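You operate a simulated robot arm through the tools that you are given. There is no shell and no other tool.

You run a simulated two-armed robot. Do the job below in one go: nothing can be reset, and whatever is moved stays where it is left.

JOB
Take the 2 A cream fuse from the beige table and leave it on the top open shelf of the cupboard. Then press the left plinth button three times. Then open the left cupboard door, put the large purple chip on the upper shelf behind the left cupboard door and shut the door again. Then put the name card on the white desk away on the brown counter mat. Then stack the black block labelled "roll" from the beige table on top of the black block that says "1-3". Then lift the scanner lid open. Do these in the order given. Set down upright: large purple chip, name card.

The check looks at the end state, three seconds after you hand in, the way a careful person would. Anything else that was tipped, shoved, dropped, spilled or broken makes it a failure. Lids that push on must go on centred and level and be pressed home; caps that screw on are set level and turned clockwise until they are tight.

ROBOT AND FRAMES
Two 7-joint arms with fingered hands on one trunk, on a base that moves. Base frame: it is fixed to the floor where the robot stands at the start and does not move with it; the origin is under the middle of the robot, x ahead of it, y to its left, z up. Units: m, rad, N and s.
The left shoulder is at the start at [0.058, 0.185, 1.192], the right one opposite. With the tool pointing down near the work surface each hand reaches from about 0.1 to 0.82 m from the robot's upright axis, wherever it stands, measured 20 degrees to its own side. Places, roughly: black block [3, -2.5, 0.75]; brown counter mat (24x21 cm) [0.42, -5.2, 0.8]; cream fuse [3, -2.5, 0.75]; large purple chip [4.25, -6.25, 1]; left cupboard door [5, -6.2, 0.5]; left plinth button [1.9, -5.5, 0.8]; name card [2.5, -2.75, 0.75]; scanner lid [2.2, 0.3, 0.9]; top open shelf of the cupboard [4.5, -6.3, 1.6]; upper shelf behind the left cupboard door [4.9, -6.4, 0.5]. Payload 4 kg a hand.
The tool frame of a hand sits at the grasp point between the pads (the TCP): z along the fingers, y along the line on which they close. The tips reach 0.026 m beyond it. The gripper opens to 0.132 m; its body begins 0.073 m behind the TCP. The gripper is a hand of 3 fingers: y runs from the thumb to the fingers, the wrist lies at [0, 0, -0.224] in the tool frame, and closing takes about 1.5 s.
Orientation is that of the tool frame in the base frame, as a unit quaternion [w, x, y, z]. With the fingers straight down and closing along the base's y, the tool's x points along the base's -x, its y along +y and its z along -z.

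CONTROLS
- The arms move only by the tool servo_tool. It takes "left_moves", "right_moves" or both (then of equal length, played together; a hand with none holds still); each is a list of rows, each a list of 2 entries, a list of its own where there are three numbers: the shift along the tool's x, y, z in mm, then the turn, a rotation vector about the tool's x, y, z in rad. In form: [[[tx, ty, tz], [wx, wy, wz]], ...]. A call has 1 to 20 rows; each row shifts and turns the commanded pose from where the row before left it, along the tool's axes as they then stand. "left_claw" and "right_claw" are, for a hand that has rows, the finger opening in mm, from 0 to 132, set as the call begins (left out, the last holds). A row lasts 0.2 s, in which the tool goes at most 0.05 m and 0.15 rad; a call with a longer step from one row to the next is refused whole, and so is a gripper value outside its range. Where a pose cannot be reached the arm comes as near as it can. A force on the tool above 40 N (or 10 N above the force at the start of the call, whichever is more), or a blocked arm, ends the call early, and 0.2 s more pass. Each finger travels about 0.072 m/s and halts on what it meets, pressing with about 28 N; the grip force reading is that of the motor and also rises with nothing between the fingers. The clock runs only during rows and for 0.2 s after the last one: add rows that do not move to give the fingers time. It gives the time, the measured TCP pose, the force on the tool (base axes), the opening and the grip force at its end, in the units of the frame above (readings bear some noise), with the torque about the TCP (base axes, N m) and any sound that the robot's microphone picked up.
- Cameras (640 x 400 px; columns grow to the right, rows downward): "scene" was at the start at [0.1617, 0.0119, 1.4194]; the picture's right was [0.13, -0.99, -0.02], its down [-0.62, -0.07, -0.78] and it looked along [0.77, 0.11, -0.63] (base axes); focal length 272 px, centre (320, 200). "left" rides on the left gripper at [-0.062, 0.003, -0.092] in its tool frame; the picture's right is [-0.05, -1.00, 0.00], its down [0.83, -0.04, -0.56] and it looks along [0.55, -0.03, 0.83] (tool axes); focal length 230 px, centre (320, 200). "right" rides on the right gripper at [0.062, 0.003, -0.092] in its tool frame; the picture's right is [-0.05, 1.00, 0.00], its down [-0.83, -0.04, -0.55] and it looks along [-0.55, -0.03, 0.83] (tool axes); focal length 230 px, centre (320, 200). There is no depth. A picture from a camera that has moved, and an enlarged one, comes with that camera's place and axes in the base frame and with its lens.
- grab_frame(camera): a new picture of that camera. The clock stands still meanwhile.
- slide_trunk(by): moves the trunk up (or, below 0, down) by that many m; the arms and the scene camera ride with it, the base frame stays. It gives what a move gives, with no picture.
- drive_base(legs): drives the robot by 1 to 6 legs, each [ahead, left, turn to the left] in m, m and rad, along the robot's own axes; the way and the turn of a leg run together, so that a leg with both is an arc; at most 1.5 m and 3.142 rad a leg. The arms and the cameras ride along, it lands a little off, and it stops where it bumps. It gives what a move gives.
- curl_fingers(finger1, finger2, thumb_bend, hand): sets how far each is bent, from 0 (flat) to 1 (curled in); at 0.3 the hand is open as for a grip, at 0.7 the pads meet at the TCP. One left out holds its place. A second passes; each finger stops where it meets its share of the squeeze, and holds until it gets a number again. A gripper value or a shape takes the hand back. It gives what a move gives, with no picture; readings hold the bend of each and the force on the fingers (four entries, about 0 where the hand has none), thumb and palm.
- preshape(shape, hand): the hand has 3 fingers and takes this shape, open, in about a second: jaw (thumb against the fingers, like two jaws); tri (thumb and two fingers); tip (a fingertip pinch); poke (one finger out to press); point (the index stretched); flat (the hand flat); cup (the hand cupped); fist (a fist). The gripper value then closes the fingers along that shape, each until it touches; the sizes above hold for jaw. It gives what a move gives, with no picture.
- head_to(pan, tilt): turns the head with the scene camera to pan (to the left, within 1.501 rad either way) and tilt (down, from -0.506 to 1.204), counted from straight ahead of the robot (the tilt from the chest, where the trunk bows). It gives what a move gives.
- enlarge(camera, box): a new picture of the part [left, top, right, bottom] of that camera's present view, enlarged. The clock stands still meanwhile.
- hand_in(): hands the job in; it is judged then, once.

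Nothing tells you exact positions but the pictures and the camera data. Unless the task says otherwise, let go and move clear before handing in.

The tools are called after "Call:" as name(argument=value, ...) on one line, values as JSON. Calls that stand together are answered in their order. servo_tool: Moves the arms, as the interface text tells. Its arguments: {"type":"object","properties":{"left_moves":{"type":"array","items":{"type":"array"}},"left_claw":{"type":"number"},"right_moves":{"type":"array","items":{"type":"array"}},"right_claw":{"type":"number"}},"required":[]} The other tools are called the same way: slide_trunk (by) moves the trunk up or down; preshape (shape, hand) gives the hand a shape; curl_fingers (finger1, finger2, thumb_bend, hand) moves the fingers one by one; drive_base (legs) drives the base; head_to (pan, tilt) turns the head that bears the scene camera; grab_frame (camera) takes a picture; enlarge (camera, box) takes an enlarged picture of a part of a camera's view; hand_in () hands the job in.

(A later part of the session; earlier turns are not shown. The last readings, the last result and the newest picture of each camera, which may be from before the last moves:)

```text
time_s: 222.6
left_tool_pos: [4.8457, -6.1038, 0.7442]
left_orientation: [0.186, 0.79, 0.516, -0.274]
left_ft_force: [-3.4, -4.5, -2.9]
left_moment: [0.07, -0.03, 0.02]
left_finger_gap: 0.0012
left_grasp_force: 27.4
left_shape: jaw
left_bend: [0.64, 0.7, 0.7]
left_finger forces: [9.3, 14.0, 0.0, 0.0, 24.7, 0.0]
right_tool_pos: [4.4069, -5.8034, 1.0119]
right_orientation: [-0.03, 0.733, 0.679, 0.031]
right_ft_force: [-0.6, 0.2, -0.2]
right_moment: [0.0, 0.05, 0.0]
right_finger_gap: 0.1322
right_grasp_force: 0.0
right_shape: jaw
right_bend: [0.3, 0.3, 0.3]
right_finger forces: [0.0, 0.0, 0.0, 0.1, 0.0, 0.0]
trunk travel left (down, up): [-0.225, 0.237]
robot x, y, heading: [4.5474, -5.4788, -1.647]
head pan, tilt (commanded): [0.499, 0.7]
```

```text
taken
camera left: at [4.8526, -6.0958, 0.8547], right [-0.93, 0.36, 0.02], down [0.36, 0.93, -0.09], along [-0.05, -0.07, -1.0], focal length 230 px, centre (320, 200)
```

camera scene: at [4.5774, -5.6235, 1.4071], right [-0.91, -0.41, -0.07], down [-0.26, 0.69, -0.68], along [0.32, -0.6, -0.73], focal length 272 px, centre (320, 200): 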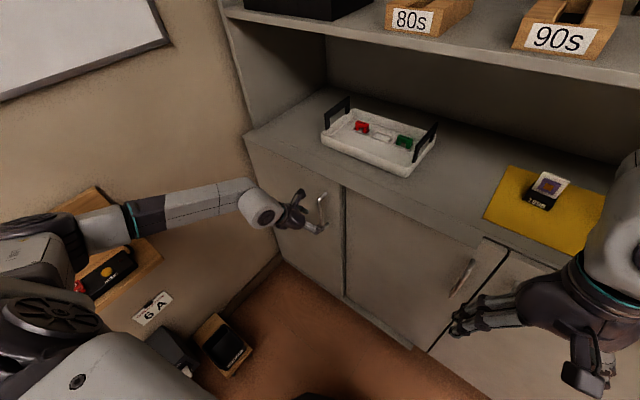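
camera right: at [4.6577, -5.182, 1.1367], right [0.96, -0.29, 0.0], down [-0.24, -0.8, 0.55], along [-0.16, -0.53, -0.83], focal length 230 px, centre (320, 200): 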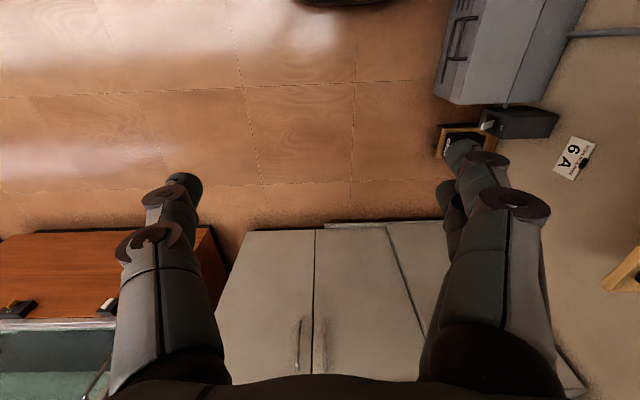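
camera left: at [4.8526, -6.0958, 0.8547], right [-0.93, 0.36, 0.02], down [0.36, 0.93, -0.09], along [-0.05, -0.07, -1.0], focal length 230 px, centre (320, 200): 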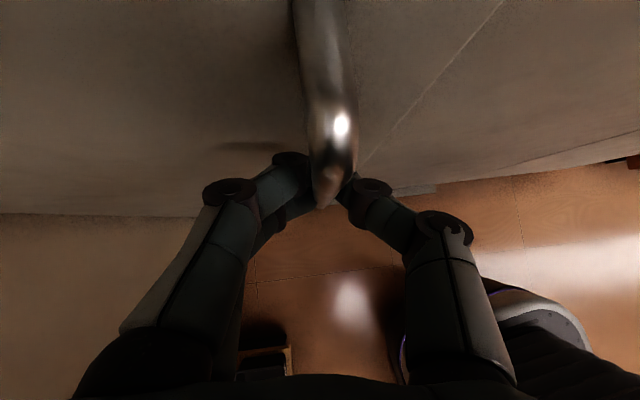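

Only one finger seems to be on the bar. I'll reopen, go 9 mm further in and close again.

Call:
servo_tool(left_moves=[[[0, 0, 0], [0, 0, 0]], [[0, 0, 0], [0, 0, 0]], [[0, 0, 0], [0, 0, 0]], [[-3.5, -0.7, 2.8], [0, 0, 0]], [[-3.5, -0.7, 2.8], [0, 0, 0]], [[0, 0, 0], [0, 0, 0]]], left_claw=60)

Call:
servo_tool(left_moves=[[[0, 0, 0], [0, 0, 0]], [[0, 0, 0], [0, 0, 0]], [[0, 0, 0], [0, 0, 0]], [[0, 0, 0], [0, 0, 0]], [[0, 0, 0], [0, 0, 0]], [[0, 0, 0], [0, 0, 0]]], left_claw=0)

Call:
grab_frame(camera="left")

```text
time_s: 223.9
left_tool_pos: [4.8432, -6.1092, 0.7451]
left_orientation: [0.186, 0.79, 0.516, -0.274]
left_ft_force: [3.2, 6.8, 1.3]
left_moment: [0.08, 0.0, 0.28]
left_finger_gap: 0.0597
left_grasp_force: 0.2
left_shape: jaw
left_bend: [0.74, 0.73, 0.7]
left_finger forces: [7.4, 0.0, 0.1, 0.0, 0.1, 0.0]
right_tool_pos: [4.4063, -5.8017, 1.0131]
right_orientation: [-0.029, 0.732, 0.68, 0.032]
right_ft_force: [0.4, -0.6, 0.0]
right_moment: [-0.01, -0.02, 0.05]
right_finger_gap: 0.1319
right_grasp_force: 0.1
right_shape: jaw
right_bend: [0.3, 0.3, 0.3]
right_finger forces: [0.0, 0.1, 0.1, 0.1, 0.0, 0.0]
trunk travel left (down, up): [-0.225, 0.237]
robot x, y, heading: [4.5481, -5.4734, -1.651]
head pan, tilt (commanded): [0.499, 0.7]
```

```text
time_s: 225.3
left_tool_pos: [4.8378, -6.1126, 0.7462]
left_orientation: [0.187, 0.79, 0.515, -0.276]
left_ft_force: [-17.4, -16.2, -0.7]
left_moment: [-0.34, -0.05, -0.04]
left_finger_gap: 0.0002
left_grasp_force: 28.1
left_shape: jaw
left_bend: [0.77, 0.58, 0.65]
left_finger forces: [0.0, 18.3, 0.1, 0.0, 28.1, 0.1]
right_tool_pos: [4.4042, -5.8047, 1.0131]
right_orientation: [-0.029, 0.732, 0.68, 0.033]
right_ft_force: [-0.8, -0.5, -0.1]
right_moment: [-0.04, -0.02, 0.01]
right_finger_gap: 0.1318
right_grasp_force: 0.0
right_shape: jaw
right_bend: [0.3, 0.3, 0.3]
right_finger forces: [0.0, 0.0, 0.1, 0.0, 0.1, 0.1]
trunk travel left (down, up): [-0.225, 0.237]
robot x, y, heading: [4.5482, -5.4766, -1.65]
head pan, tilt (commanded): [0.499, 0.7]
```

```text
taken
camera left: at [4.8445, -6.104, 0.8568], right [-0.93, 0.36, 0.02], down [0.36, 0.93, -0.09], along [-0.05, -0.08, -1.0], focal length 230 px, centre (320, 200)
```

left: 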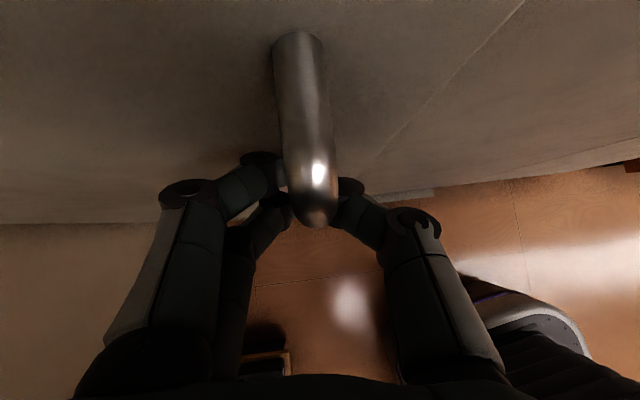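

A finger is behind the bar and thumb and finger hold it. I'll test with a small 24 mm pull straight back.

Call:
servo_tool(left_moves=[[[6.2, 0, -5], [0, 0, 0]], [[6.2, 0, -5], [0, 0, 0]], [[6.2, 0, -5], [0, 0, 0]], [[0, 0, 0], [0, 0, 0]]])

Call:
enlarge(camera="scene", box=[220, 120, 420, 320])

```text
time_s: 225.7
left_tool_pos: [4.8369, -6.1124, 0.7473]
left_orientation: [0.188, 0.789, 0.512, -0.281]
left_ft_force: [-11.0, -17.6, -11.8]
left_moment: [-0.33, -0.12, -0.03]
left_finger_gap: 0.0001
left_grasp_force: 28.1
left_shape: jaw
left_bend: [0.77, 0.57, 0.65]
left_finger forces: [0.1, 17.0, 0.0, 0.1, 26.4, 0.1]
right_tool_pos: [4.405, -5.8054, 1.0132]
right_orientation: [-0.03, 0.734, 0.678, 0.033]
right_ft_force: [-0.4, 0.3, -0.7]
right_moment: [-0.03, -0.03, 0.02]
right_finger_gap: 0.1319
right_grasp_force: 0.1
right_shape: jaw
right_bend: [0.3, 0.3, 0.3]
right_finger forces: [0.0, 0.0, 0.0, 0.0, 0.1, 0.0]
trunk travel left (down, up): [-0.225, 0.237]
robot x, y, heading: [4.5476, -5.4776, -1.65]
head pan, tilt (commanded): [0.499, 0.7]
stopped in row 1 (left hand): the force on the tool passed its limit at 44 N (the readings are from after the stop); the commanded pose is now the measured one
```

```text
2.00 times, centred on (320, 220) of scene
camera zoom: at [4.5769, -5.6268, 1.4066], right [-0.91, -0.4, -0.07], down [-0.25, 0.69, -0.67], along [0.32, -0.6, -0.74], focal length 544 px, centre (320, 160)
```

zoom: 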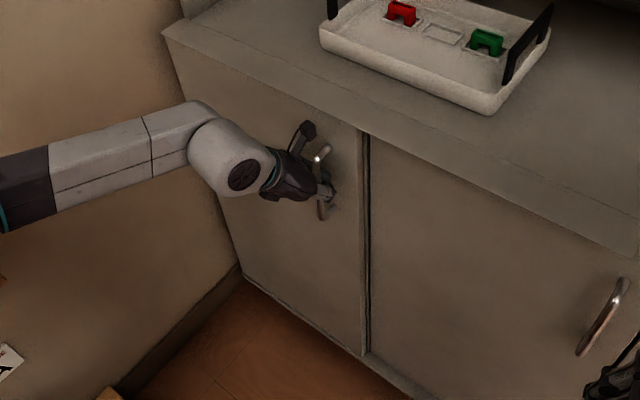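

The force limit tripped at 44 N with the door still shut, so it has a catch. I'll pull in much finer steps.

Call:
servo_tool(left_moves=[[[1, 0, -0.8], [0, 0, 0]], [[1, 0, -0.8], [0, 0, 0]], [[1, 0, -0.8], [0, 0, 0]], [[1, 0, -0.8], [0, 0, 0]], [[1, 0, -0.8], [0, 0, 0]], [[1, 0, -0.8], [0, 0, 0]], [[1, 0, -0.8], [0, 0, 0]], [[1, 0, -0.8], [0, 0, 0]]])

```text
time_s: 226.5
left_tool_pos: [4.8373, -6.1107, 0.7484]
left_orientation: [0.189, 0.789, 0.512, -0.283]
left_ft_force: [-9.0, -22.2, -17.1]
left_moment: [-0.35, -0.08, -0.08]
left_finger_gap: 0.0003
left_grasp_force: 27.7
left_shape: jaw
left_bend: [0.77, 0.55, 0.64]
left_finger forces: [0.1, 18.0, 0.1, 0.0, 26.0, 0.1]
right_tool_pos: [4.4041, -5.8056, 1.0115]
right_orientation: [-0.029, 0.734, 0.677, 0.033]
right_ft_force: [0.8, -0.5, -0.3]
right_moment: [-0.05, -0.02, 0.0]
right_finger_gap: 0.1319
right_grasp_force: 0.1
right_shape: jaw
right_bend: [0.3, 0.3, 0.3]
right_finger forces: [0.0, 0.0, 0.0, 0.0, 0.0, 0.1]
trunk travel left (down, up): [-0.225, 0.237]
robot x, y, heading: [4.5443, -5.4761, -1.658]
head pan, tilt (commanded): [0.499, 0.7]
stopped in row 4 (left hand): the force on the tool passed its limit at 41 N (the readings are from after the stop); the commanded pose is now the measured one
```

Still shut at ~41 N. The arm has a force cut-off, so I'll pull with the base instead: a small drive back with the hand holding the bar.

Call:
drive_base(legs=[[-0.05, 0, 0]])

Call:
enlarge(camera="scene", box=[220, 120, 420, 320])

```text
time_s: 227.3
left_tool_pos: [4.8333, -6.1079, 0.7536]
left_orientation: [0.192, 0.788, 0.509, -0.289]
left_ft_force: [-6.5, -23.3, -18.3]
left_moment: [-0.36, 0.01, -0.21]
left_finger_gap: 0.0
left_grasp_force: 27.9
left_shape: jaw
left_bend: [0.77, 0.5, 0.65]
left_finger forces: [0.0, 21.1, 0.1, 0.1, 22.1, 0.1]
right_tool_pos: [4.4034, -5.797, 1.0126]
right_orientation: [-0.03, 0.735, 0.677, 0.032]
right_ft_force: [0.0, 0.0, 0.7]
right_moment: [0.01, -0.01, -0.01]
right_finger_gap: 0.132
right_grasp_force: 0.0
right_shape: jaw
right_bend: [0.3, 0.3, 0.3]
right_finger forces: [0.0, 0.1, 0.0, 0.0, 0.0, 0.1]
trunk travel left (down, up): [-0.225, 0.237]
robot x, y, heading: [4.5494, -5.4687, -1.659]
head pan, tilt (commanded): [0.499, 0.7]
stopped in leg 1: the force on the tool passed its limit at 56 N (the readings are from after the stop); the commanded pose is now the measured one
```

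```text
2.00 times, centred on (320, 220) of scene
camera zoom: at [4.5774, -5.6193, 1.4065], right [-0.91, -0.4, -0.07], down [-0.25, 0.7, -0.67], along [0.32, -0.6, -0.74], focal length 544 px, centre (320, 160)
```

zoom: 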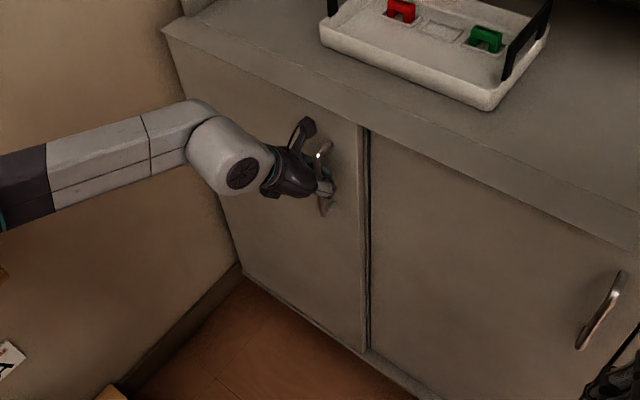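

The door hasn't moved and the grip seems to be slipping along the bar. I'll look at the grip and at the door edge more closely.

Call:
grab_frame(camera="left")

Call:
enlarge(camera="scene", box=[290, 160, 370, 240])

```text
taken
camera left: at [4.8422, -6.0963, 0.8638], right [-0.93, 0.37, 0.03], down [0.37, 0.92, -0.12], along [-0.07, -0.1, -0.99], focal length 230 px, centre (320, 200)
```

left: 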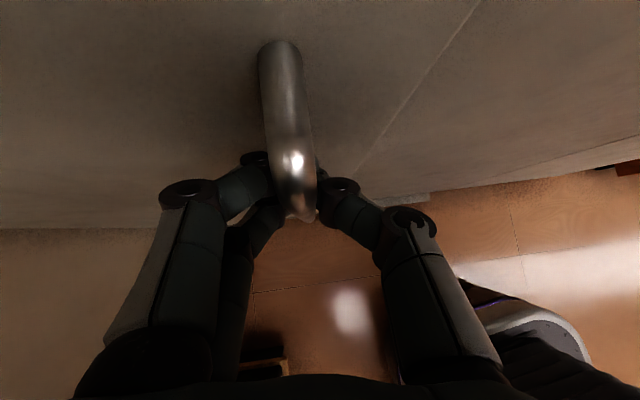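

```text
5.00 times, centred on (330, 200) of scene
camera zoom: at [4.5774, -5.6193, 1.4065], right [-0.91, -0.4, -0.07], down [-0.25, 0.7, -0.67], along [0.32, -0.6, -0.74], focal length 1360 px, centre (270, 200)
```

zoom: 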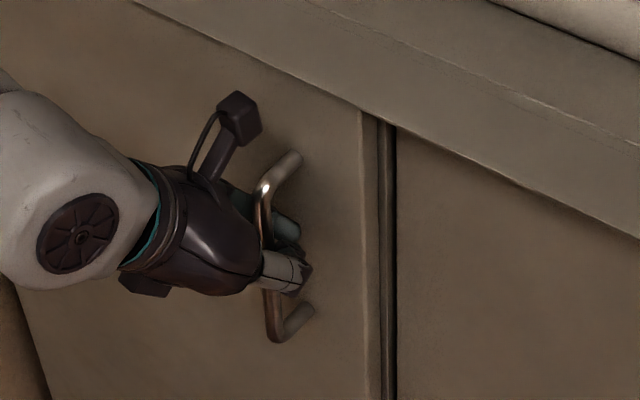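

The hand does hold the bar. The pull has a wasted upward part; I'll try a slow pull combined with a slight downward correction to keep the force purely horizontal.

Call:
servo_tool(left_moves=[[[1.5, 0, 1.9], [0, 0, 0]], [[1.5, 0, 1.9], [0, 0, 0]], [[1.5, 0, 1.9], [0, 0, 0]], [[0, 0, 0], [0, 0, 0]]])

Call:
servo_tool(left_moves=[[[0.8, 0, -0.6], [0, 0, 0]], [[0.8, 0, -0.6], [0, 0, 0]], [[0.8, 0, -0.6], [0, 0, 0]], [[0.8, 0, -0.6], [0, 0, 0]], [[0.8, 0, -0.6], [0, 0, 0]], [[0.8, 0, -0.6], [0, 0, 0]], [[0.8, 0, -0.6], [0, 0, 0]], [[0.8, 0, -0.6], [0, 0, 0]], [[0.8, 0, -0.6], [0, 0, 0]], [[0.8, 0, -0.6], [0, 0, 0]]])

```text
time_s: 228.3
left_tool_pos: [4.8333, -6.1079, 0.7518]
left_orientation: [0.195, 0.786, 0.508, -0.293]
left_ft_force: [-10.0, -27.3, 2.6]
left_moment: [-0.54, -0.15, -0.21]
left_finger_gap: 0.0
left_grasp_force: 27.6
left_shape: jaw
left_bend: [0.77, 0.51, 0.65]
left_finger forces: [0.0, 23.3, 0.0, 0.0, 27.0, 0.1]
right_tool_pos: [4.4039, -5.7968, 1.0123]
right_orientation: [-0.03, 0.735, 0.677, 0.033]
right_ft_force: [-0.6, -0.2, -1.0]
right_moment: [0.0, 0.0, -0.05]
right_finger_gap: 0.1318
right_grasp_force: 0.1
right_shape: jaw
right_bend: [0.3, 0.3, 0.3]
right_finger forces: [0.0, 0.0, 0.0, 0.1, 0.0, 0.0]
trunk travel left (down, up): [-0.225, 0.237]
robot x, y, heading: [4.5462, -5.4694, -1.658]
head pan, tilt (commanded): [0.499, 0.7]
```

```text
time_s: 229.1
left_tool_pos: [4.8324, -6.1087, 0.7529]
left_orientation: [0.196, 0.785, 0.507, -0.297]
left_ft_force: [-6.6, -18.0, -7.1]
left_moment: [-0.34, -0.08, -0.17]
left_finger_gap: 0.0
left_grasp_force: 28.4
left_shape: jaw
left_bend: [0.77, 0.52, 0.65]
left_finger forces: [0.1, 19.0, 0.1, 0.0, 23.1, 0.0]
right_tool_pos: [4.405, -5.7954, 1.0121]
right_orientation: [-0.031, 0.735, 0.676, 0.032]
right_ft_force: [-0.3, -0.4, -0.2]
right_moment: [0.02, -0.01, 0.0]
right_finger_gap: 0.1321
right_grasp_force: 0.1
right_shape: jaw
right_bend: [0.3, 0.3, 0.3]
right_finger forces: [0.1, 0.0, 0.0, 0.0, 0.0, 0.1]
trunk travel left (down, up): [-0.225, 0.237]
robot x, y, heading: [4.5463, -5.4693, -1.649]
head pan, tilt (commanded): [0.499, 0.7]
stopped in row 3 (left hand): the force on the tool passed its limit at 41 N (the readings are from after the stop); the commanded pose is now the measured one
```

No movement at about 40 N of clean horizontal pull. I'll inspect the door edges, hinge side and floor in front for what holds it.

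Call:
enlarge(camera="scene", box=[220, 120, 300, 170])

Call:
enlarge(camera="scene", box=[300, 170, 460, 330])

Call:
enlarge(camera="scene", box=[180, 220, 360, 360])

Call:
grab_frame(camera="right")

```text
8.00 times, centred on (260, 145) of scene
camera zoom: at [4.577, -5.618, 1.4064], right [-0.91, -0.4, -0.07], down [-0.25, 0.69, -0.67], along [0.32, -0.6, -0.74], focal length 2176 px, centre (800, 640)
```

zoom: 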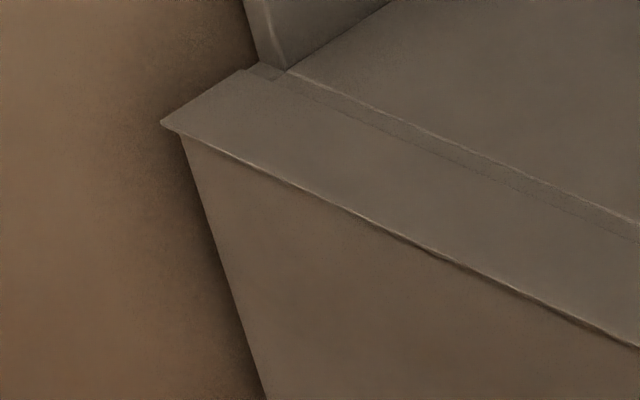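

```text
2.50 times, centred on (380, 250) of scene
camera zoom: at [4.577, -5.618, 1.4064], right [-0.91, -0.4, -0.07], down [-0.25, 0.69, -0.67], along [0.32, -0.6, -0.74], focal length 680 px, centre (170, 75)
```

zoom: 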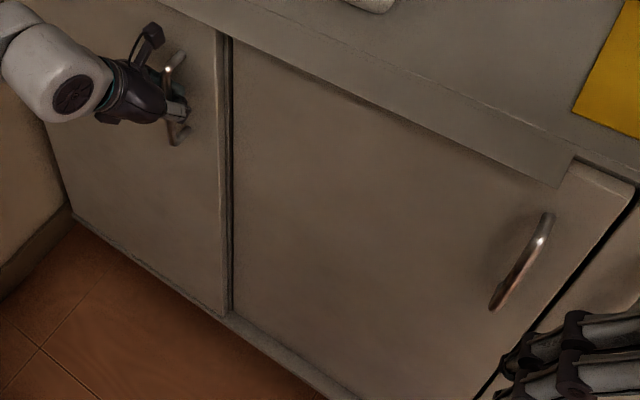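

```text
2.86 times, centred on (270, 290) of scene
camera zoom: at [4.577, -5.618, 1.4064], right [-0.91, -0.4, -0.07], down [-0.25, 0.69, -0.67], along [0.32, -0.6, -0.74], focal length 777 px, centre (463, -57)
```

zoom: 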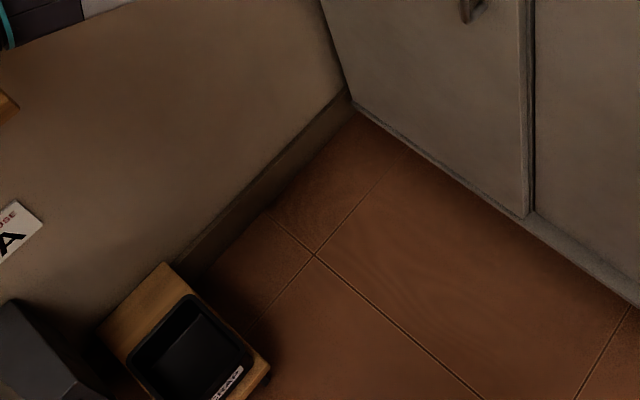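

```text
taken
camera right: at [4.4118, -5.7433, 1.1101], right [0.99, -0.14, 0.0], down [-0.12, -0.87, 0.48], along [-0.07, -0.47, -0.88], focal length 230 px, centre (320, 200)
```

right: 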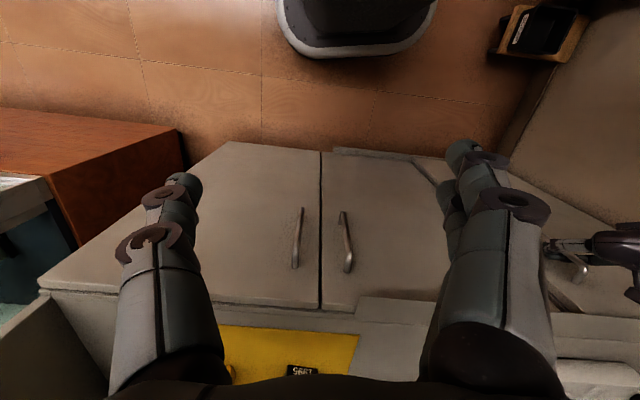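

I see now: a top band and bottom rail run across the left and middle fronts, and the left door stands proud. It's a sliding door that slides to the right. I'll test a 30 mm slide to the right with the handle held.

Call:
servo_tool(left_moves=[[[-0.7, -5, 0.6], [0, 0, 0]], [[-1.4, -9.8, 1.2], [0, 0, 0]], [[-1.4, -9.8, 1.2], [0, 0, 0]], [[-0.7, -5, 0.6], [0, 0, 0]], [[0, 0, 0], [0, 0, 0]]])

Call:
enlarge(camera="scene", box=[240, 120, 440, 320])

```text
time_s: 230.3
left_tool_pos: [4.8038, -6.1005, 0.7524]
left_orientation: [0.195, 0.786, 0.507, -0.295]
left_ft_force: [-6.8, -28.4, -5.9]
left_moment: [-0.47, -0.09, -0.25]
left_finger_gap: 0.0
left_grasp_force: 28.5
left_shape: jaw
left_bend: [0.77, 0.52, 0.65]
left_finger forces: [0.1, 24.5, 0.1, 0.1, 25.4, 0.1]
right_tool_pos: [4.4031, -5.7972, 1.0121]
right_orientation: [-0.031, 0.735, 0.676, 0.032]
right_ft_force: [-0.2, 0.2, -0.5]
right_moment: [-0.02, 0.01, 0.0]
right_finger_gap: 0.1321
right_grasp_force: 0.0
right_shape: jaw
right_bend: [0.3, 0.3, 0.3]
right_finger forces: [0.0, 0.0, 0.0, 0.0, 0.0, 0.0]
trunk travel left (down, up): [-0.225, 0.237]
robot x, y, heading: [4.5491, -5.4695, -1.654]
head pan, tilt (commanded): [0.499, 0.7]
```

```text
2.00 times, centred on (340, 220) of scene
camera zoom: at [4.5762, -5.619, 1.4067], right [-0.91, -0.4, -0.07], down [-0.25, 0.7, -0.67], along [0.32, -0.6, -0.74], focal length 544 px, centre (280, 160)
```

zoom: 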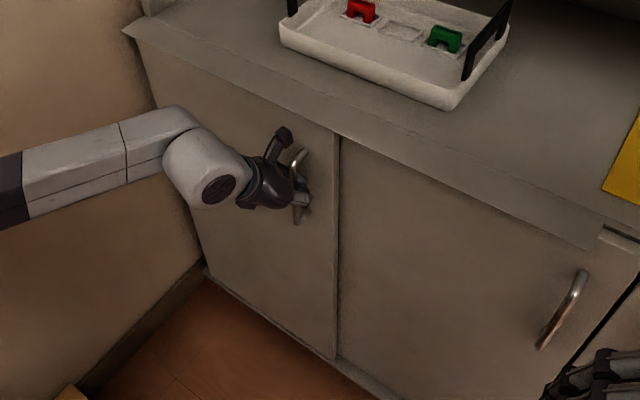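

It slides. I'll ease the outward tension and continue sliding the door right.

Call:
servo_tool(left_moves=[[[-2.3, 0, 2], [0, 0, 0]], [[-2.3, 0, 2], [0, 0, 0]], [[-2.1, -14.7, 1.8], [0, 0, 0]], [[-2.1, -14.7, 1.8], [0, 0, 0]], [[-2.1, -14.7, 1.8], [0, 0, 0]], [[-2.1, -14.7, 1.8], [0, 0, 0]], [[-2.1, -14.7, 1.8], [0, 0, 0]], [[-2.1, -14.7, 1.8], [0, 0, 0]], [[-2.1, -14.7, 1.8], [0, 0, 0]], [[-2.1, -14.7, 1.8], [0, 0, 0]], [[-2.1, -14.7, 1.8], [0, 0, 0]], [[-2.1, -14.7, 1.8], [0, 0, 0]], [[0, 0, 0], [0, 0, 0]]])

Call:
grab_frame(camera="scene")

```text
time_s: 233.1
left_tool_pos: [4.657, -6.0682, 0.7527]
left_orientation: [0.195, 0.786, 0.508, -0.295]
left_ft_force: [-2.2, -3.9, -4.4]
left_moment: [-0.12, -0.08, -0.02]
left_finger_gap: 0.0002
left_grasp_force: 27.9
left_shape: jaw
left_bend: [0.77, 0.58, 0.66]
left_finger forces: [0.0, 14.3, 0.1, 0.1, 2.5, 0.0]
right_tool_pos: [4.4045, -5.7952, 1.0137]
right_orientation: [-0.03, 0.735, 0.677, 0.031]
right_ft_force: [-0.4, -0.3, -0.9]
right_moment: [0.0, 0.0, 0.05]
right_finger_gap: 0.1319
right_grasp_force: 0.0
right_shape: jaw
right_bend: [0.3, 0.3, 0.3]
right_finger forces: [0.0, 0.0, 0.0, 0.0, 0.0, 0.0]
trunk travel left (down, up): [-0.225, 0.237]
robot x, y, heading: [4.5508, -5.4672, -1.653]
head pan, tilt (commanded): [0.499, 0.7]
```

```text
taken
camera scene: at [4.5767, -5.616, 1.4069], right [-0.91, -0.4, -0.07], down [-0.25, 0.69, -0.68], along [0.32, -0.6, -0.73], focal length 272 px, centre (320, 200)
```

scene: 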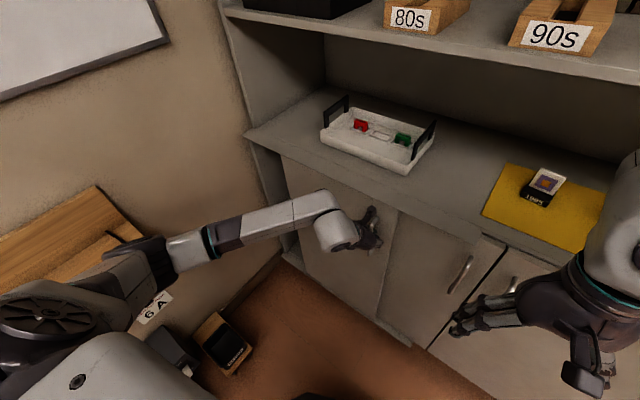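

The left door slides smoothly; opening appears on the left. Continuing another ~170 mm.

Call:
servo_tool(left_moves=[[[-2.1, -14.7, 1.8], [0, 0, 0]], [[-2.1, -14.7, 1.8], [0, 0, 0]], [[-2.1, -14.7, 1.8], [0, 0, 0]], [[-2.1, -14.7, 1.8], [0, 0, 0]], [[-2.1, -14.7, 1.8], [0, 0, 0]], [[-2.1, -14.7, 1.8], [0, 0, 0]], [[-2.1, -14.7, 1.8], [0, 0, 0]], [[-2.1, -14.7, 1.8], [0, 0, 0]], [[-2.1, -14.7, 1.8], [0, 0, 0]], [[-2.1, -14.7, 1.8], [0, 0, 0]], [[-2.1, -14.7, 1.8], [0, 0, 0]], [[0, 0, 0], [0, 0, 0]]])

Call:
grab_frame(camera="scene")

```text
time_s: 235.7
left_tool_pos: [4.4962, -6.0297, 0.7502]
left_orientation: [0.195, 0.786, 0.507, -0.295]
left_ft_force: [4.9, 23.4, -6.2]
left_moment: [0.25, -0.12, 0.23]
left_finger_gap: 0.0
left_grasp_force: 27.8
left_shape: jaw
left_bend: [0.79, 0.59, 0.66]
left_finger forces: [33.1, 0.0, 0.1, 0.0, 5.2, 0.0]
right_tool_pos: [4.4044, -5.7933, 1.0133]
right_orientation: [-0.029, 0.735, 0.677, 0.032]
right_ft_force: [0.0, -0.9, 0.2]
right_moment: [-0.01, -0.04, 0.03]
right_finger_gap: 0.1323
right_grasp_force: 0.0
right_shape: jaw
right_bend: [0.3, 0.3, 0.3]
right_finger forces: [0.0, 0.0, 0.1, 0.0, 0.0, 0.1]
trunk travel left (down, up): [-0.225, 0.237]
robot x, y, heading: [4.5476, -5.4699, -1.66]
head pan, tilt (commanded): [0.499, 0.7]
```

```text
taken
camera scene: at [4.5774, -5.6129, 1.4072], right [-0.91, -0.4, -0.07], down [-0.25, 0.69, -0.68], along [0.32, -0.6, -0.73], focal length 272 px, centre (320, 200)
```

scene: 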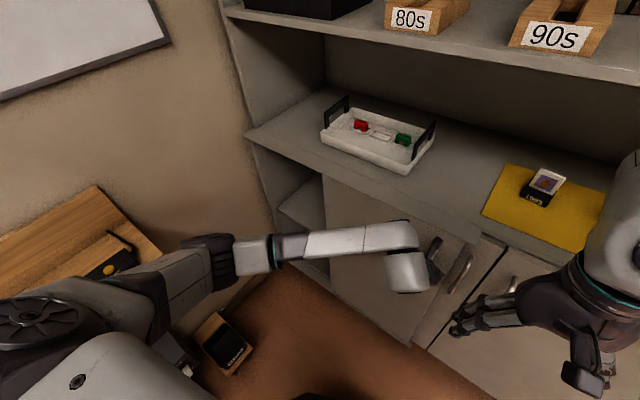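

The door is open (slid ~0.355 m). I'll let go of the handle and back the left hand off.

Call:
servo_tool(left_moves=[[[2, 0, -1.8], [0, 0, 0]], [[2, 0, -1.8], [0, 0, 0]], [[0, 0, 0], [0, 0, 0]], [[0, 0, 0], [0, 0, 0]], [[0, 0, 0], [0, 0, 0]], [[8, 0, -7], [0, 0, 0]], [[15, 0, -13], [0, 0, 0]], [[15, 0, -13], [0, 0, 0]], [[15, 0, -13], [0, 0, 0]], [[15, 0, -13], [0, 0, 0]], [[0, 0, 0], [0, 0, 0]]], left_claw=70)

Call:
grab_frame(camera="scene")

Call:
grab_frame(camera="left")

```text
time_s: 238.1
left_tool_pos: [4.5361, -5.9452, 0.7492]
left_orientation: [0.196, 0.786, 0.508, -0.294]
left_ft_force: [0.3, -0.1, -0.1]
left_moment: [-0.02, -0.01, -0.02]
left_finger_gap: 0.0699
left_grasp_force: 0.1
left_shape: jaw
left_bend: [0.72, 0.72, 0.7]
left_finger forces: [0.0, 0.1, 0.1, 0.0, 0.0, 0.0]
right_tool_pos: [4.4038, -5.7943, 1.0119]
right_orientation: [-0.03, 0.735, 0.677, 0.032]
right_ft_force: [-0.1, 0.4, 0.5]
right_moment: [0.0, 0.03, 0.0]
right_finger_gap: 0.1319
right_grasp_force: 0.1
right_shape: jaw
right_bend: [0.3, 0.3, 0.3]
right_finger forces: [0.0, 0.0, 0.1, 0.1, 0.1, 0.1]
trunk travel left (down, up): [-0.225, 0.237]
robot x, y, heading: [4.5484, -5.4681, -1.655]
head pan, tilt (commanded): [0.499, 0.7]
```

```text
taken
camera scene: at [4.5768, -5.6152, 1.407], right [-0.91, -0.4, -0.07], down [-0.25, 0.69, -0.68], along [0.32, -0.6, -0.73], focal length 272 px, centre (320, 200)
```

scene: 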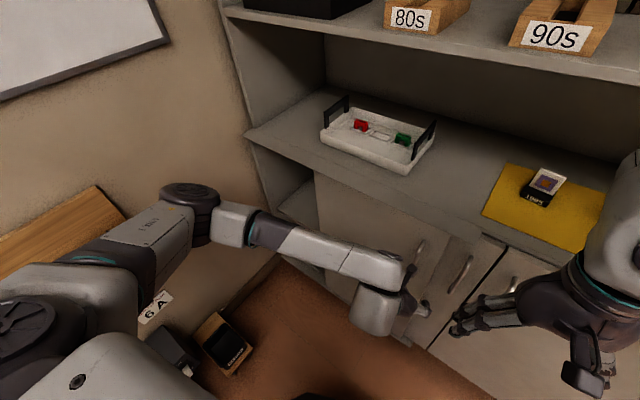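

```text
taken
camera left: at [4.5443, -5.9315, 0.8595], right [-0.93, 0.37, 0.03], down [0.36, 0.92, -0.13], along [-0.07, -0.12, -0.99], focal length 230 px, centre (320, 200)
```

left: 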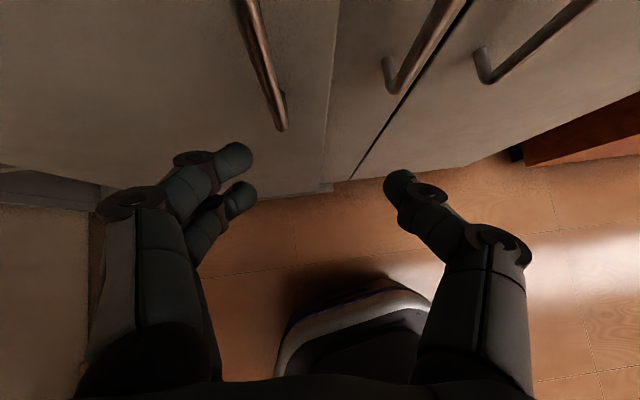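

The door stays open, leaving a ~0.33 m wide opening. Next the purple chip on the yellow mat: let me look at it closely.

Call:
enlarge(camera="scene", box=[470, 140, 630, 260])

Call:
head_to(pan=-0.1, tilt=0.6)

Call:
grab_frame(camera="scene")

Call:
enlarge(camera="right", box=[200, 290, 440, 400])

```text
3.33 times, centred on (550, 200) of scene
camera zoom: at [4.5768, -5.6152, 1.407], right [-0.91, -0.4, -0.07], down [-0.25, 0.69, -0.68], along [0.32, -0.6, -0.73], focal length 907 px, centre (-447, 200)
```

zoom: 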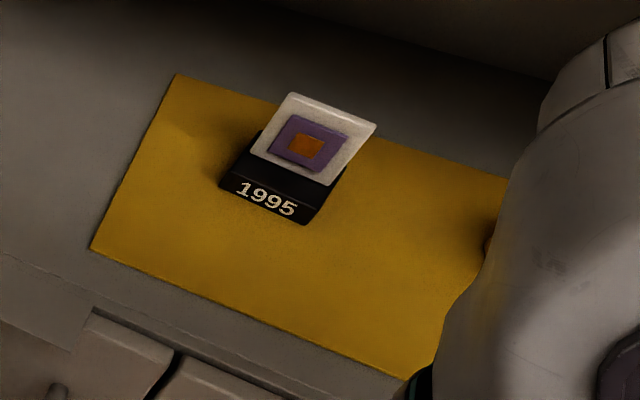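

```text
time_s: 239.1
left_tool_pos: [4.5351, -5.9455, 0.7495]
left_orientation: [0.196, 0.786, 0.508, -0.294]
left_ft_force: [0.9, -1.2, 0.4]
left_moment: [-0.01, -0.01, -0.01]
left_finger_gap: 0.0702
left_grasp_force: 0.0
left_shape: jaw
left_bend: [0.72, 0.72, 0.7]
left_finger forces: [0.0, 0.1, 0.1, 0.0, 0.0, 0.0]
right_tool_pos: [4.4046, -5.7943, 1.0143]
right_orientation: [-0.029, 0.735, 0.677, 0.031]
right_ft_force: [0.2, -0.1, 0.0]
right_moment: [0.02, -0.01, 0.03]
right_finger_gap: 0.132
right_grasp_force: 0.1
right_shape: jaw
right_bend: [0.3, 0.3, 0.3]
right_finger forces: [0.1, 0.1, 0.0, 0.1, 0.0, 0.0]
trunk travel left (down, up): [-0.225, 0.237]
robot x, y, heading: [4.5492, -5.465, -1.657]
head pan, tilt (commanded): [-0.099, 0.6]
```

```text
taken
camera scene: at [4.5263, -5.6254, 1.4137], right [-0.98, 0.18, 0.01], down [0.11, 0.67, -0.74], along [-0.14, -0.72, -0.68], focal length 272 px, centre (320, 200)
```

scene: 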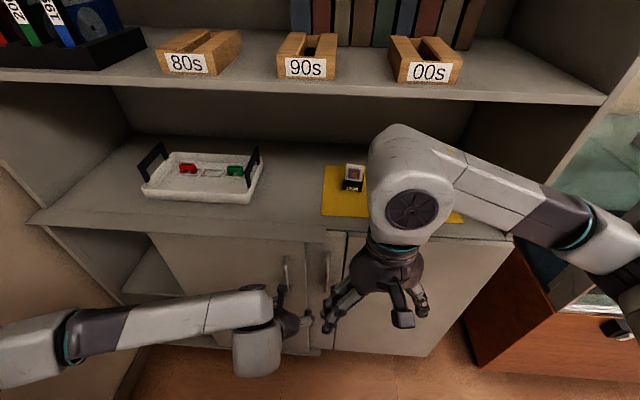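

```text
2.67 times, centred on (320, 345) of right
camera zoom: at [4.4119, -5.7412, 1.1109], right [0.99, -0.13, 0.0], down [-0.12, -0.87, 0.48], along [-0.07, -0.48, -0.88], focal length 614 px, centre (320, -187)
```

zoom: 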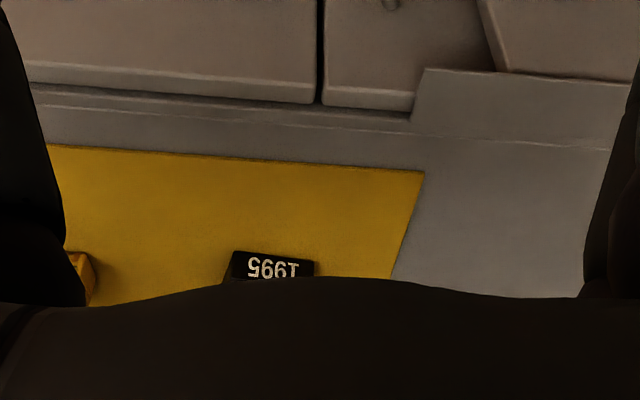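

The chip is a tilted white/purple plate on a black "1995" stand, about 70 mm wide, at about (4.30, −6.25) on the counter shelf (z≈0.87). I'll raise the left hand, move the base right, and hover the left hand over the chip with its camera looking down.

Call:
servo_tool(left_moves=[[[10, 0, -8], [0, 0, 0]], [[10, 0, -8], [0, 0, 0]], [[-28, 0, -32], [0, 0, 0]], [[-28, 0, -32], [0, 0, 0]], [[-28, 0, -32], [0, 0, 0]], [[-28, 0, -32], [0, 0, 0]], [[-28, 0, -32], [0, 0, 0]], [[-28, 0, -32], [0, 0, 0]], [[-28, 0, -32], [0, 0, 0]], [[-10, 0, -12], [0, 0, 0]], [[0, 0, 0], [0, 0, 0]]], left_claw=110)

Call:
drive_base(legs=[[-0.15, -0.22, -0.14]])

Call:
grab_frame(camera="left")

Call:
grab_frame(camera="scene")

```text
time_s: 241.5
left_tool_pos: [4.5448, -5.9164, 1.0634]
left_orientation: [0.195, 0.786, 0.508, -0.294]
left_ft_force: [-0.4, 0.2, 0.5]
left_moment: [-0.01, 0.0, 0.0]
left_finger_gap: 0.1096
left_grasp_force: 0.0
left_shape: jaw
left_bend: [0.56, 0.56, 0.52]
left_finger forces: [0.0, 0.0, 0.1, 0.0, 0.0, 0.1]
right_tool_pos: [4.4046, -5.7946, 1.0137]
right_orientation: [-0.03, 0.735, 0.677, 0.033]
right_ft_force: [-0.4, -0.9, 0.1]
right_moment: [0.02, 0.0, -0.03]
right_finger_gap: 0.1319
right_grasp_force: 0.1
right_shape: jaw
right_bend: [0.3, 0.3, 0.3]
right_finger forces: [0.0, 0.0, 0.0, 0.0, 0.0, 0.0]
trunk travel left (down, up): [-0.225, 0.237]
robot x, y, heading: [4.55, -5.4704, -1.656]
head pan, tilt (commanded): [-0.099, 0.6]
```

```text
time_s: 243.4
left_tool_pos: [4.2876, -5.7301, 1.0625]
left_orientation: [0.174, 0.821, 0.45, -0.307]
left_ft_force: [-0.3, 1.3, -0.1]
left_moment: [-0.02, -0.01, 0.03]
left_finger_gap: 0.1098
left_grasp_force: 0.0
left_shape: jaw
left_bend: [0.56, 0.56, 0.52]
left_finger forces: [0.0, 0.1, 0.1, 0.0, 0.0, 0.0]
right_tool_pos: [4.1667, -5.5874, 1.0137]
right_orientation: [-0.027, 0.782, 0.621, 0.034]
right_ft_force: [0.7, 0.5, -0.3]
right_moment: [0.0, -0.01, 0.07]
right_finger_gap: 0.132
right_grasp_force: 0.1
right_shape: jaw
right_bend: [0.3, 0.3, 0.3]
right_finger forces: [0.0, 0.1, 0.0, 0.0, 0.1, 0.0]
trunk travel left (down, up): [-0.225, 0.237]
robot x, y, heading: [4.3588, -5.2852, -1.801]
head pan, tilt (commanded): [-0.099, 0.6]
```

```text
taken
camera left: at [4.2988, -5.7177, 1.1726], right [-0.86, 0.5, 0.03], down [0.5, 0.86, -0.13], along [-0.09, -0.1, -0.99], focal length 230 px, centre (320, 200)
```

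left: 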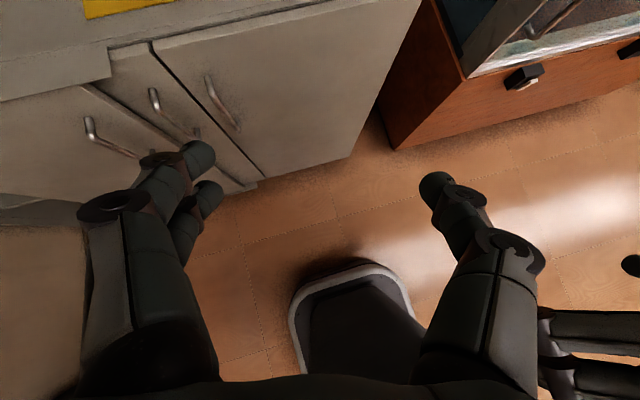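

```text
taken
camera scene: at [4.3117, -5.4373, 1.4136], right [-0.95, 0.32, 0.01], down [0.21, 0.64, -0.74], along [-0.25, -0.69, -0.68], focal length 272 px, centre (320, 200)
```

scene: 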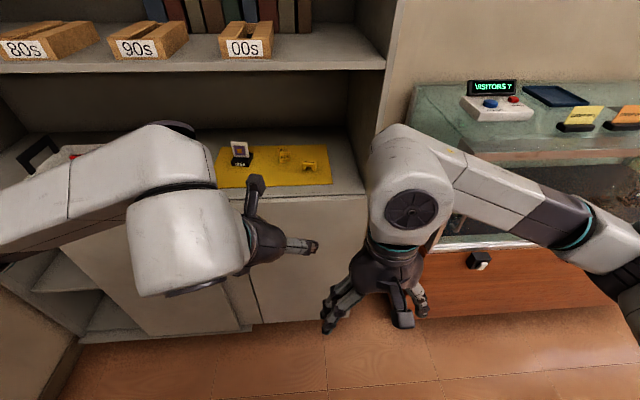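

I'll yaw the left hand square to the cupboard, drive ahead 0.2 m, and bring the hand low in front of the chip so that the camera can see it.

Call:
drive_base(legs=[[0.2, 0, 0]])

Call:
servo_tool(left_moves=[[[0, 0, 0], [-0.07, 0.001, -0.0796]], [[0, 0, 0], [-0.07, 0.001, -0.0796]], [[0, 0, 0], [-0.07, 0.001, -0.0796]], [[-8, 28, 30], [0, 0, 0]], [[-8, 28, 30], [0, 0, 0]], [[-8, 28, 30], [0, 0, 0]], [[-8, 28, 30], [0, 0, 0]], [[-8, 27, 30], [0, 0, 0]], [[0, 0, 0], [0, 0, 0]]])

Call:
grab_frame(camera="left")

Call:
grab_frame(camera="scene")

```text
time_s: 245.0
left_tool_pos: [4.2422, -5.9242, 1.061]
left_orientation: [0.174, 0.821, 0.449, -0.308]
left_ft_force: [0.9, -0.6, 0.3]
left_moment: [-0.01, -0.03, 0.0]
left_finger_gap: 0.11
left_grasp_force: 0.1
left_shape: jaw
left_bend: [0.56, 0.56, 0.52]
left_finger forces: [0.0, 0.1, 0.1, 0.0, 0.1, 0.1]
right_tool_pos: [4.123, -5.7829, 1.0134]
right_orientation: [-0.027, 0.782, 0.622, 0.034]
right_ft_force: [-0.7, -0.7, 0.0]
right_moment: [-0.01, -0.01, 0.03]
right_finger_gap: 0.1321
right_grasp_force: 0.0
right_shape: jaw
right_bend: [0.3, 0.3, 0.3]
right_finger forces: [0.0, 0.0, 0.0, 0.1, 0.0, 0.0]
trunk travel left (down, up): [-0.225, 0.237]
robot x, y, heading: [4.3089, -5.4778, -1.8]
head pan, tilt (commanded): [-0.099, 0.6]
```

```text
time_s: 247.0
left_tool_pos: [4.3479, -6.0837, 0.9779]
left_orientation: [0.221, 0.739, 0.573, -0.277]
left_ft_force: [-0.8, 0.1, 0.0]
left_moment: [-0.02, 0.0, -0.02]
left_finger_gap: 0.1097
left_grasp_force: 0.1
left_shape: jaw
left_bend: [0.56, 0.56, 0.52]
left_finger forces: [0.0, 0.0, 0.0, 0.1, 0.1, 0.1]
right_tool_pos: [4.1212, -5.7817, 1.0134]
right_orientation: [-0.026, 0.782, 0.621, 0.034]
right_ft_force: [0.1, 0.6, 0.1]
right_moment: [-0.02, -0.03, 0.01]
right_finger_gap: 0.132
right_grasp_force: 0.1
right_shape: jaw
right_bend: [0.3, 0.3, 0.3]
right_finger forces: [0.1, 0.0, 0.0, 0.1, 0.1, 0.0]
trunk travel left (down, up): [-0.225, 0.237]
robot x, y, heading: [4.3094, -5.4801, -1.791]
head pan, tilt (commanded): [-0.099, 0.6]
```

```text
taken
camera left: at [4.3546, -6.0694, 1.0879], right [-0.98, 0.21, 0.03], down [0.2, 0.97, -0.13], along [-0.05, -0.13, -0.99], focal length 230 px, centre (320, 200)
```

left: 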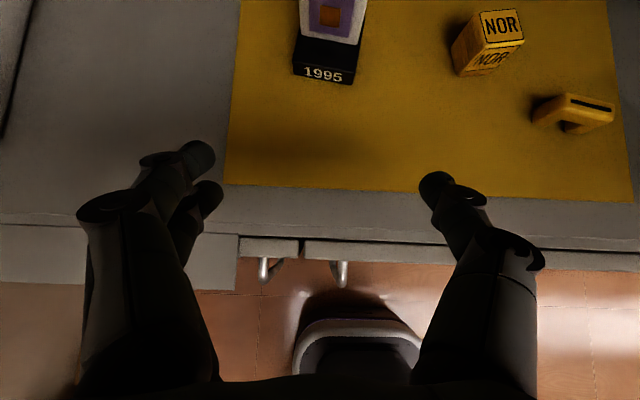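

```text
taken
camera scene: at [4.2661, -5.6324, 1.4137], right [-0.95, 0.32, 0.01], down [0.21, 0.64, -0.74], along [-0.25, -0.69, -0.68], focal length 272 px, centre (320, 200)
```

scene: 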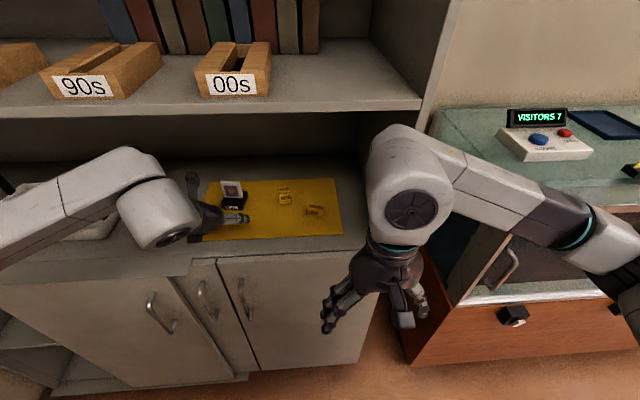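

The chip stand is ~60 mm wide, front at nc≈−5.035, turned ~8°. I'll enlarge to judge its height and shape before choosing the grip.

Call:
enlarge(camera="scene", box=[190, 160, 290, 240])

Call:
enlarge(camera="left", box=[240, 0, 400, 100])

Call:
enlarge(camera="right", box=[200, 200, 640, 400])

```text
5.00 times, centred on (240, 200) of scene
camera zoom: at [4.2661, -5.6324, 1.4137], right [-0.95, 0.32, 0.01], down [0.21, 0.64, -0.74], along [-0.25, -0.69, -0.68], focal length 1360 px, centre (720, 200)
```

zoom: 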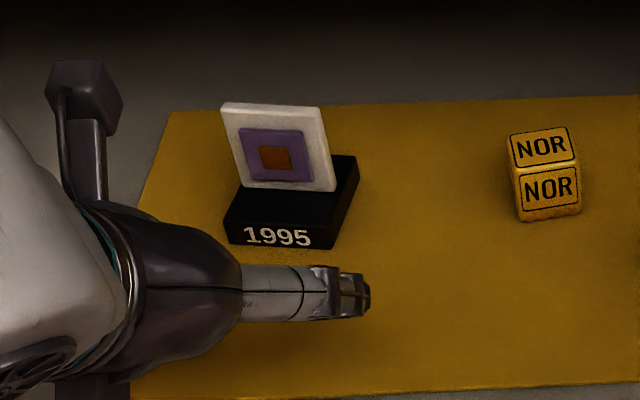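

```text
4.00 times, centred on (320, 50) of left
camera zoom: at [4.3546, -6.0694, 1.0879], right [-0.98, 0.21, 0.03], down [0.2, 0.97, -0.13], along [-0.05, -0.13, -0.99], focal length 920 px, centre (320, 800)
```

zoom: 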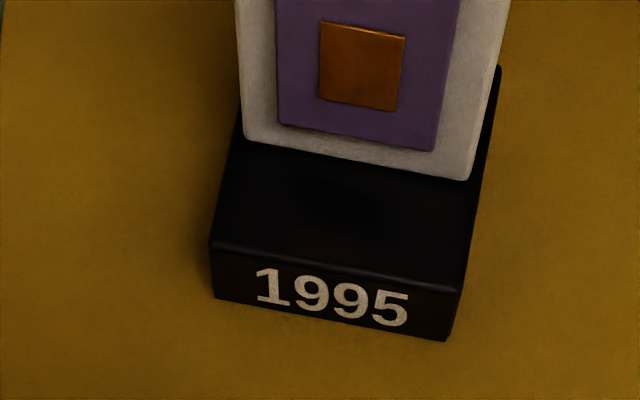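

```text
1.45 times, centred on (420, 300) of right
camera zoom: at [4.1363, -5.7305, 1.111], right [0.96, -0.28, 0.0], down [-0.24, -0.84, 0.48], along [-0.14, -0.46, -0.88], focal length 335 px, centre (174, 54)
```

zoom: 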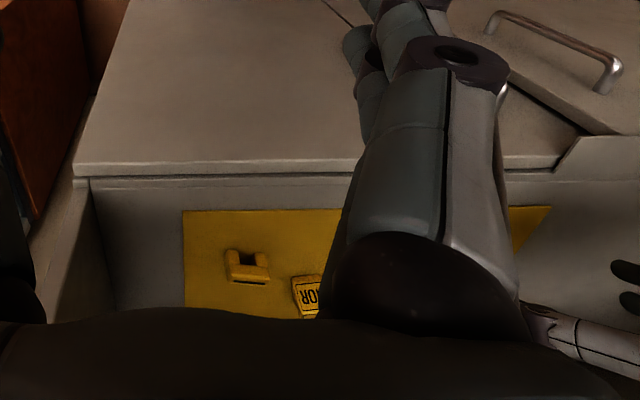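

The stand's base is only ~17 mm tall with an upright plate (~57 mm square) at mid depth; I'll grip the plate by its side edges with the hand pitched ~49°. First line up, lower, and come half way in.

Call:
servo_tool(left_moves=[[[0, 0, 0], [0.0841, -0.001, 0.0951]], [[0, 0, 0], [0, -0.14, 0]], [[14, 3, 12], [0, 0, 0]], [[14, 3, 12], [0, 0, 0]], [[14, 3, 12.5], [0, 0, 0]], [[-20, 3, 22.7], [0, 0, 0]], [[-20, 3, 22.7], [0, 0, 0]], [[-20, 3, 22.7], [0, 0, 0]], [[0, 0, 0], [0, 0, 0]]])

Call:
grab_frame(camera="left")

Call:
grab_frame(camera="scene")

```text
time_s: 249.0
left_tool_pos: [4.3305, -6.1733, 0.9256]
left_orientation: [0.238, 0.752, 0.51, -0.344]
left_ft_force: [-0.6, -0.4, -0.1]
left_moment: [0.02, 0.0, -0.01]
left_finger_gap: 0.11
left_grasp_force: 0.0
left_shape: jaw
left_bend: [0.56, 0.56, 0.52]
left_finger forces: [0.0, 0.0, 0.0, 0.1, 0.0, 0.0]
right_tool_pos: [4.1218, -5.7816, 1.0142]
right_orientation: [-0.026, 0.782, 0.622, 0.034]
right_ft_force: [-0.1, 0.6, -0.2]
right_moment: [-0.03, -0.02, 0.02]
right_finger_gap: 0.1317
right_grasp_force: 0.1
right_shape: jaw
right_bend: [0.3, 0.3, 0.3]
right_finger forces: [0.0, 0.1, 0.1, 0.0, 0.0, 0.1]
trunk travel left (down, up): [-0.225, 0.237]
robot x, y, heading: [4.3078, -5.4793, -1.797]
head pan, tilt (commanded): [-0.099, 0.6]
```

```text
taken
camera left: at [4.3456, -6.1472, 1.0323], right [-0.94, 0.33, 0.03], down [0.31, 0.91, -0.27], along [-0.12, -0.25, -0.96], focal length 230 px, centre (320, 200)
```

left: 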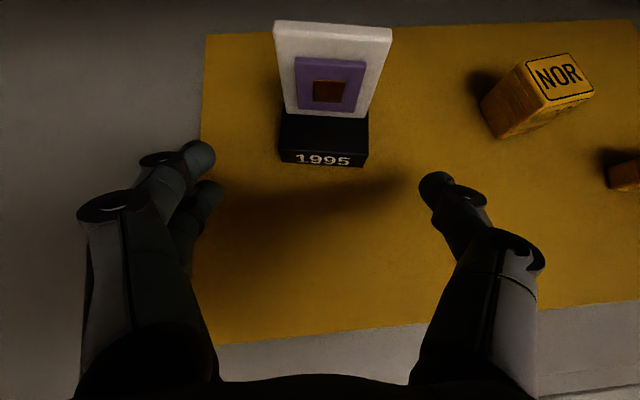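

```text
taken
camera scene: at [4.2669, -5.6322, 1.4138], right [-0.95, 0.32, 0.01], down [0.21, 0.64, -0.74], along [-0.25, -0.69, -0.68], focal length 272 px, centre (320, 200)
```

scene: 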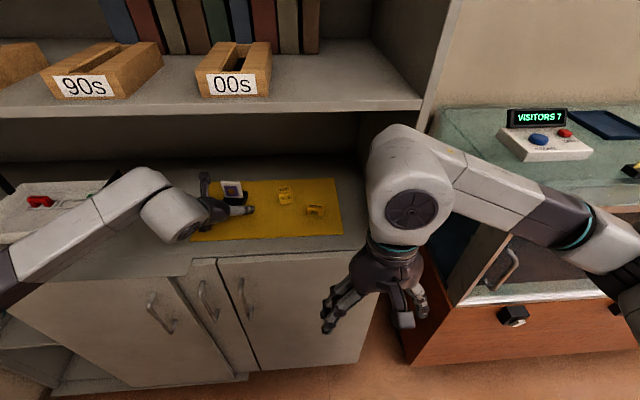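

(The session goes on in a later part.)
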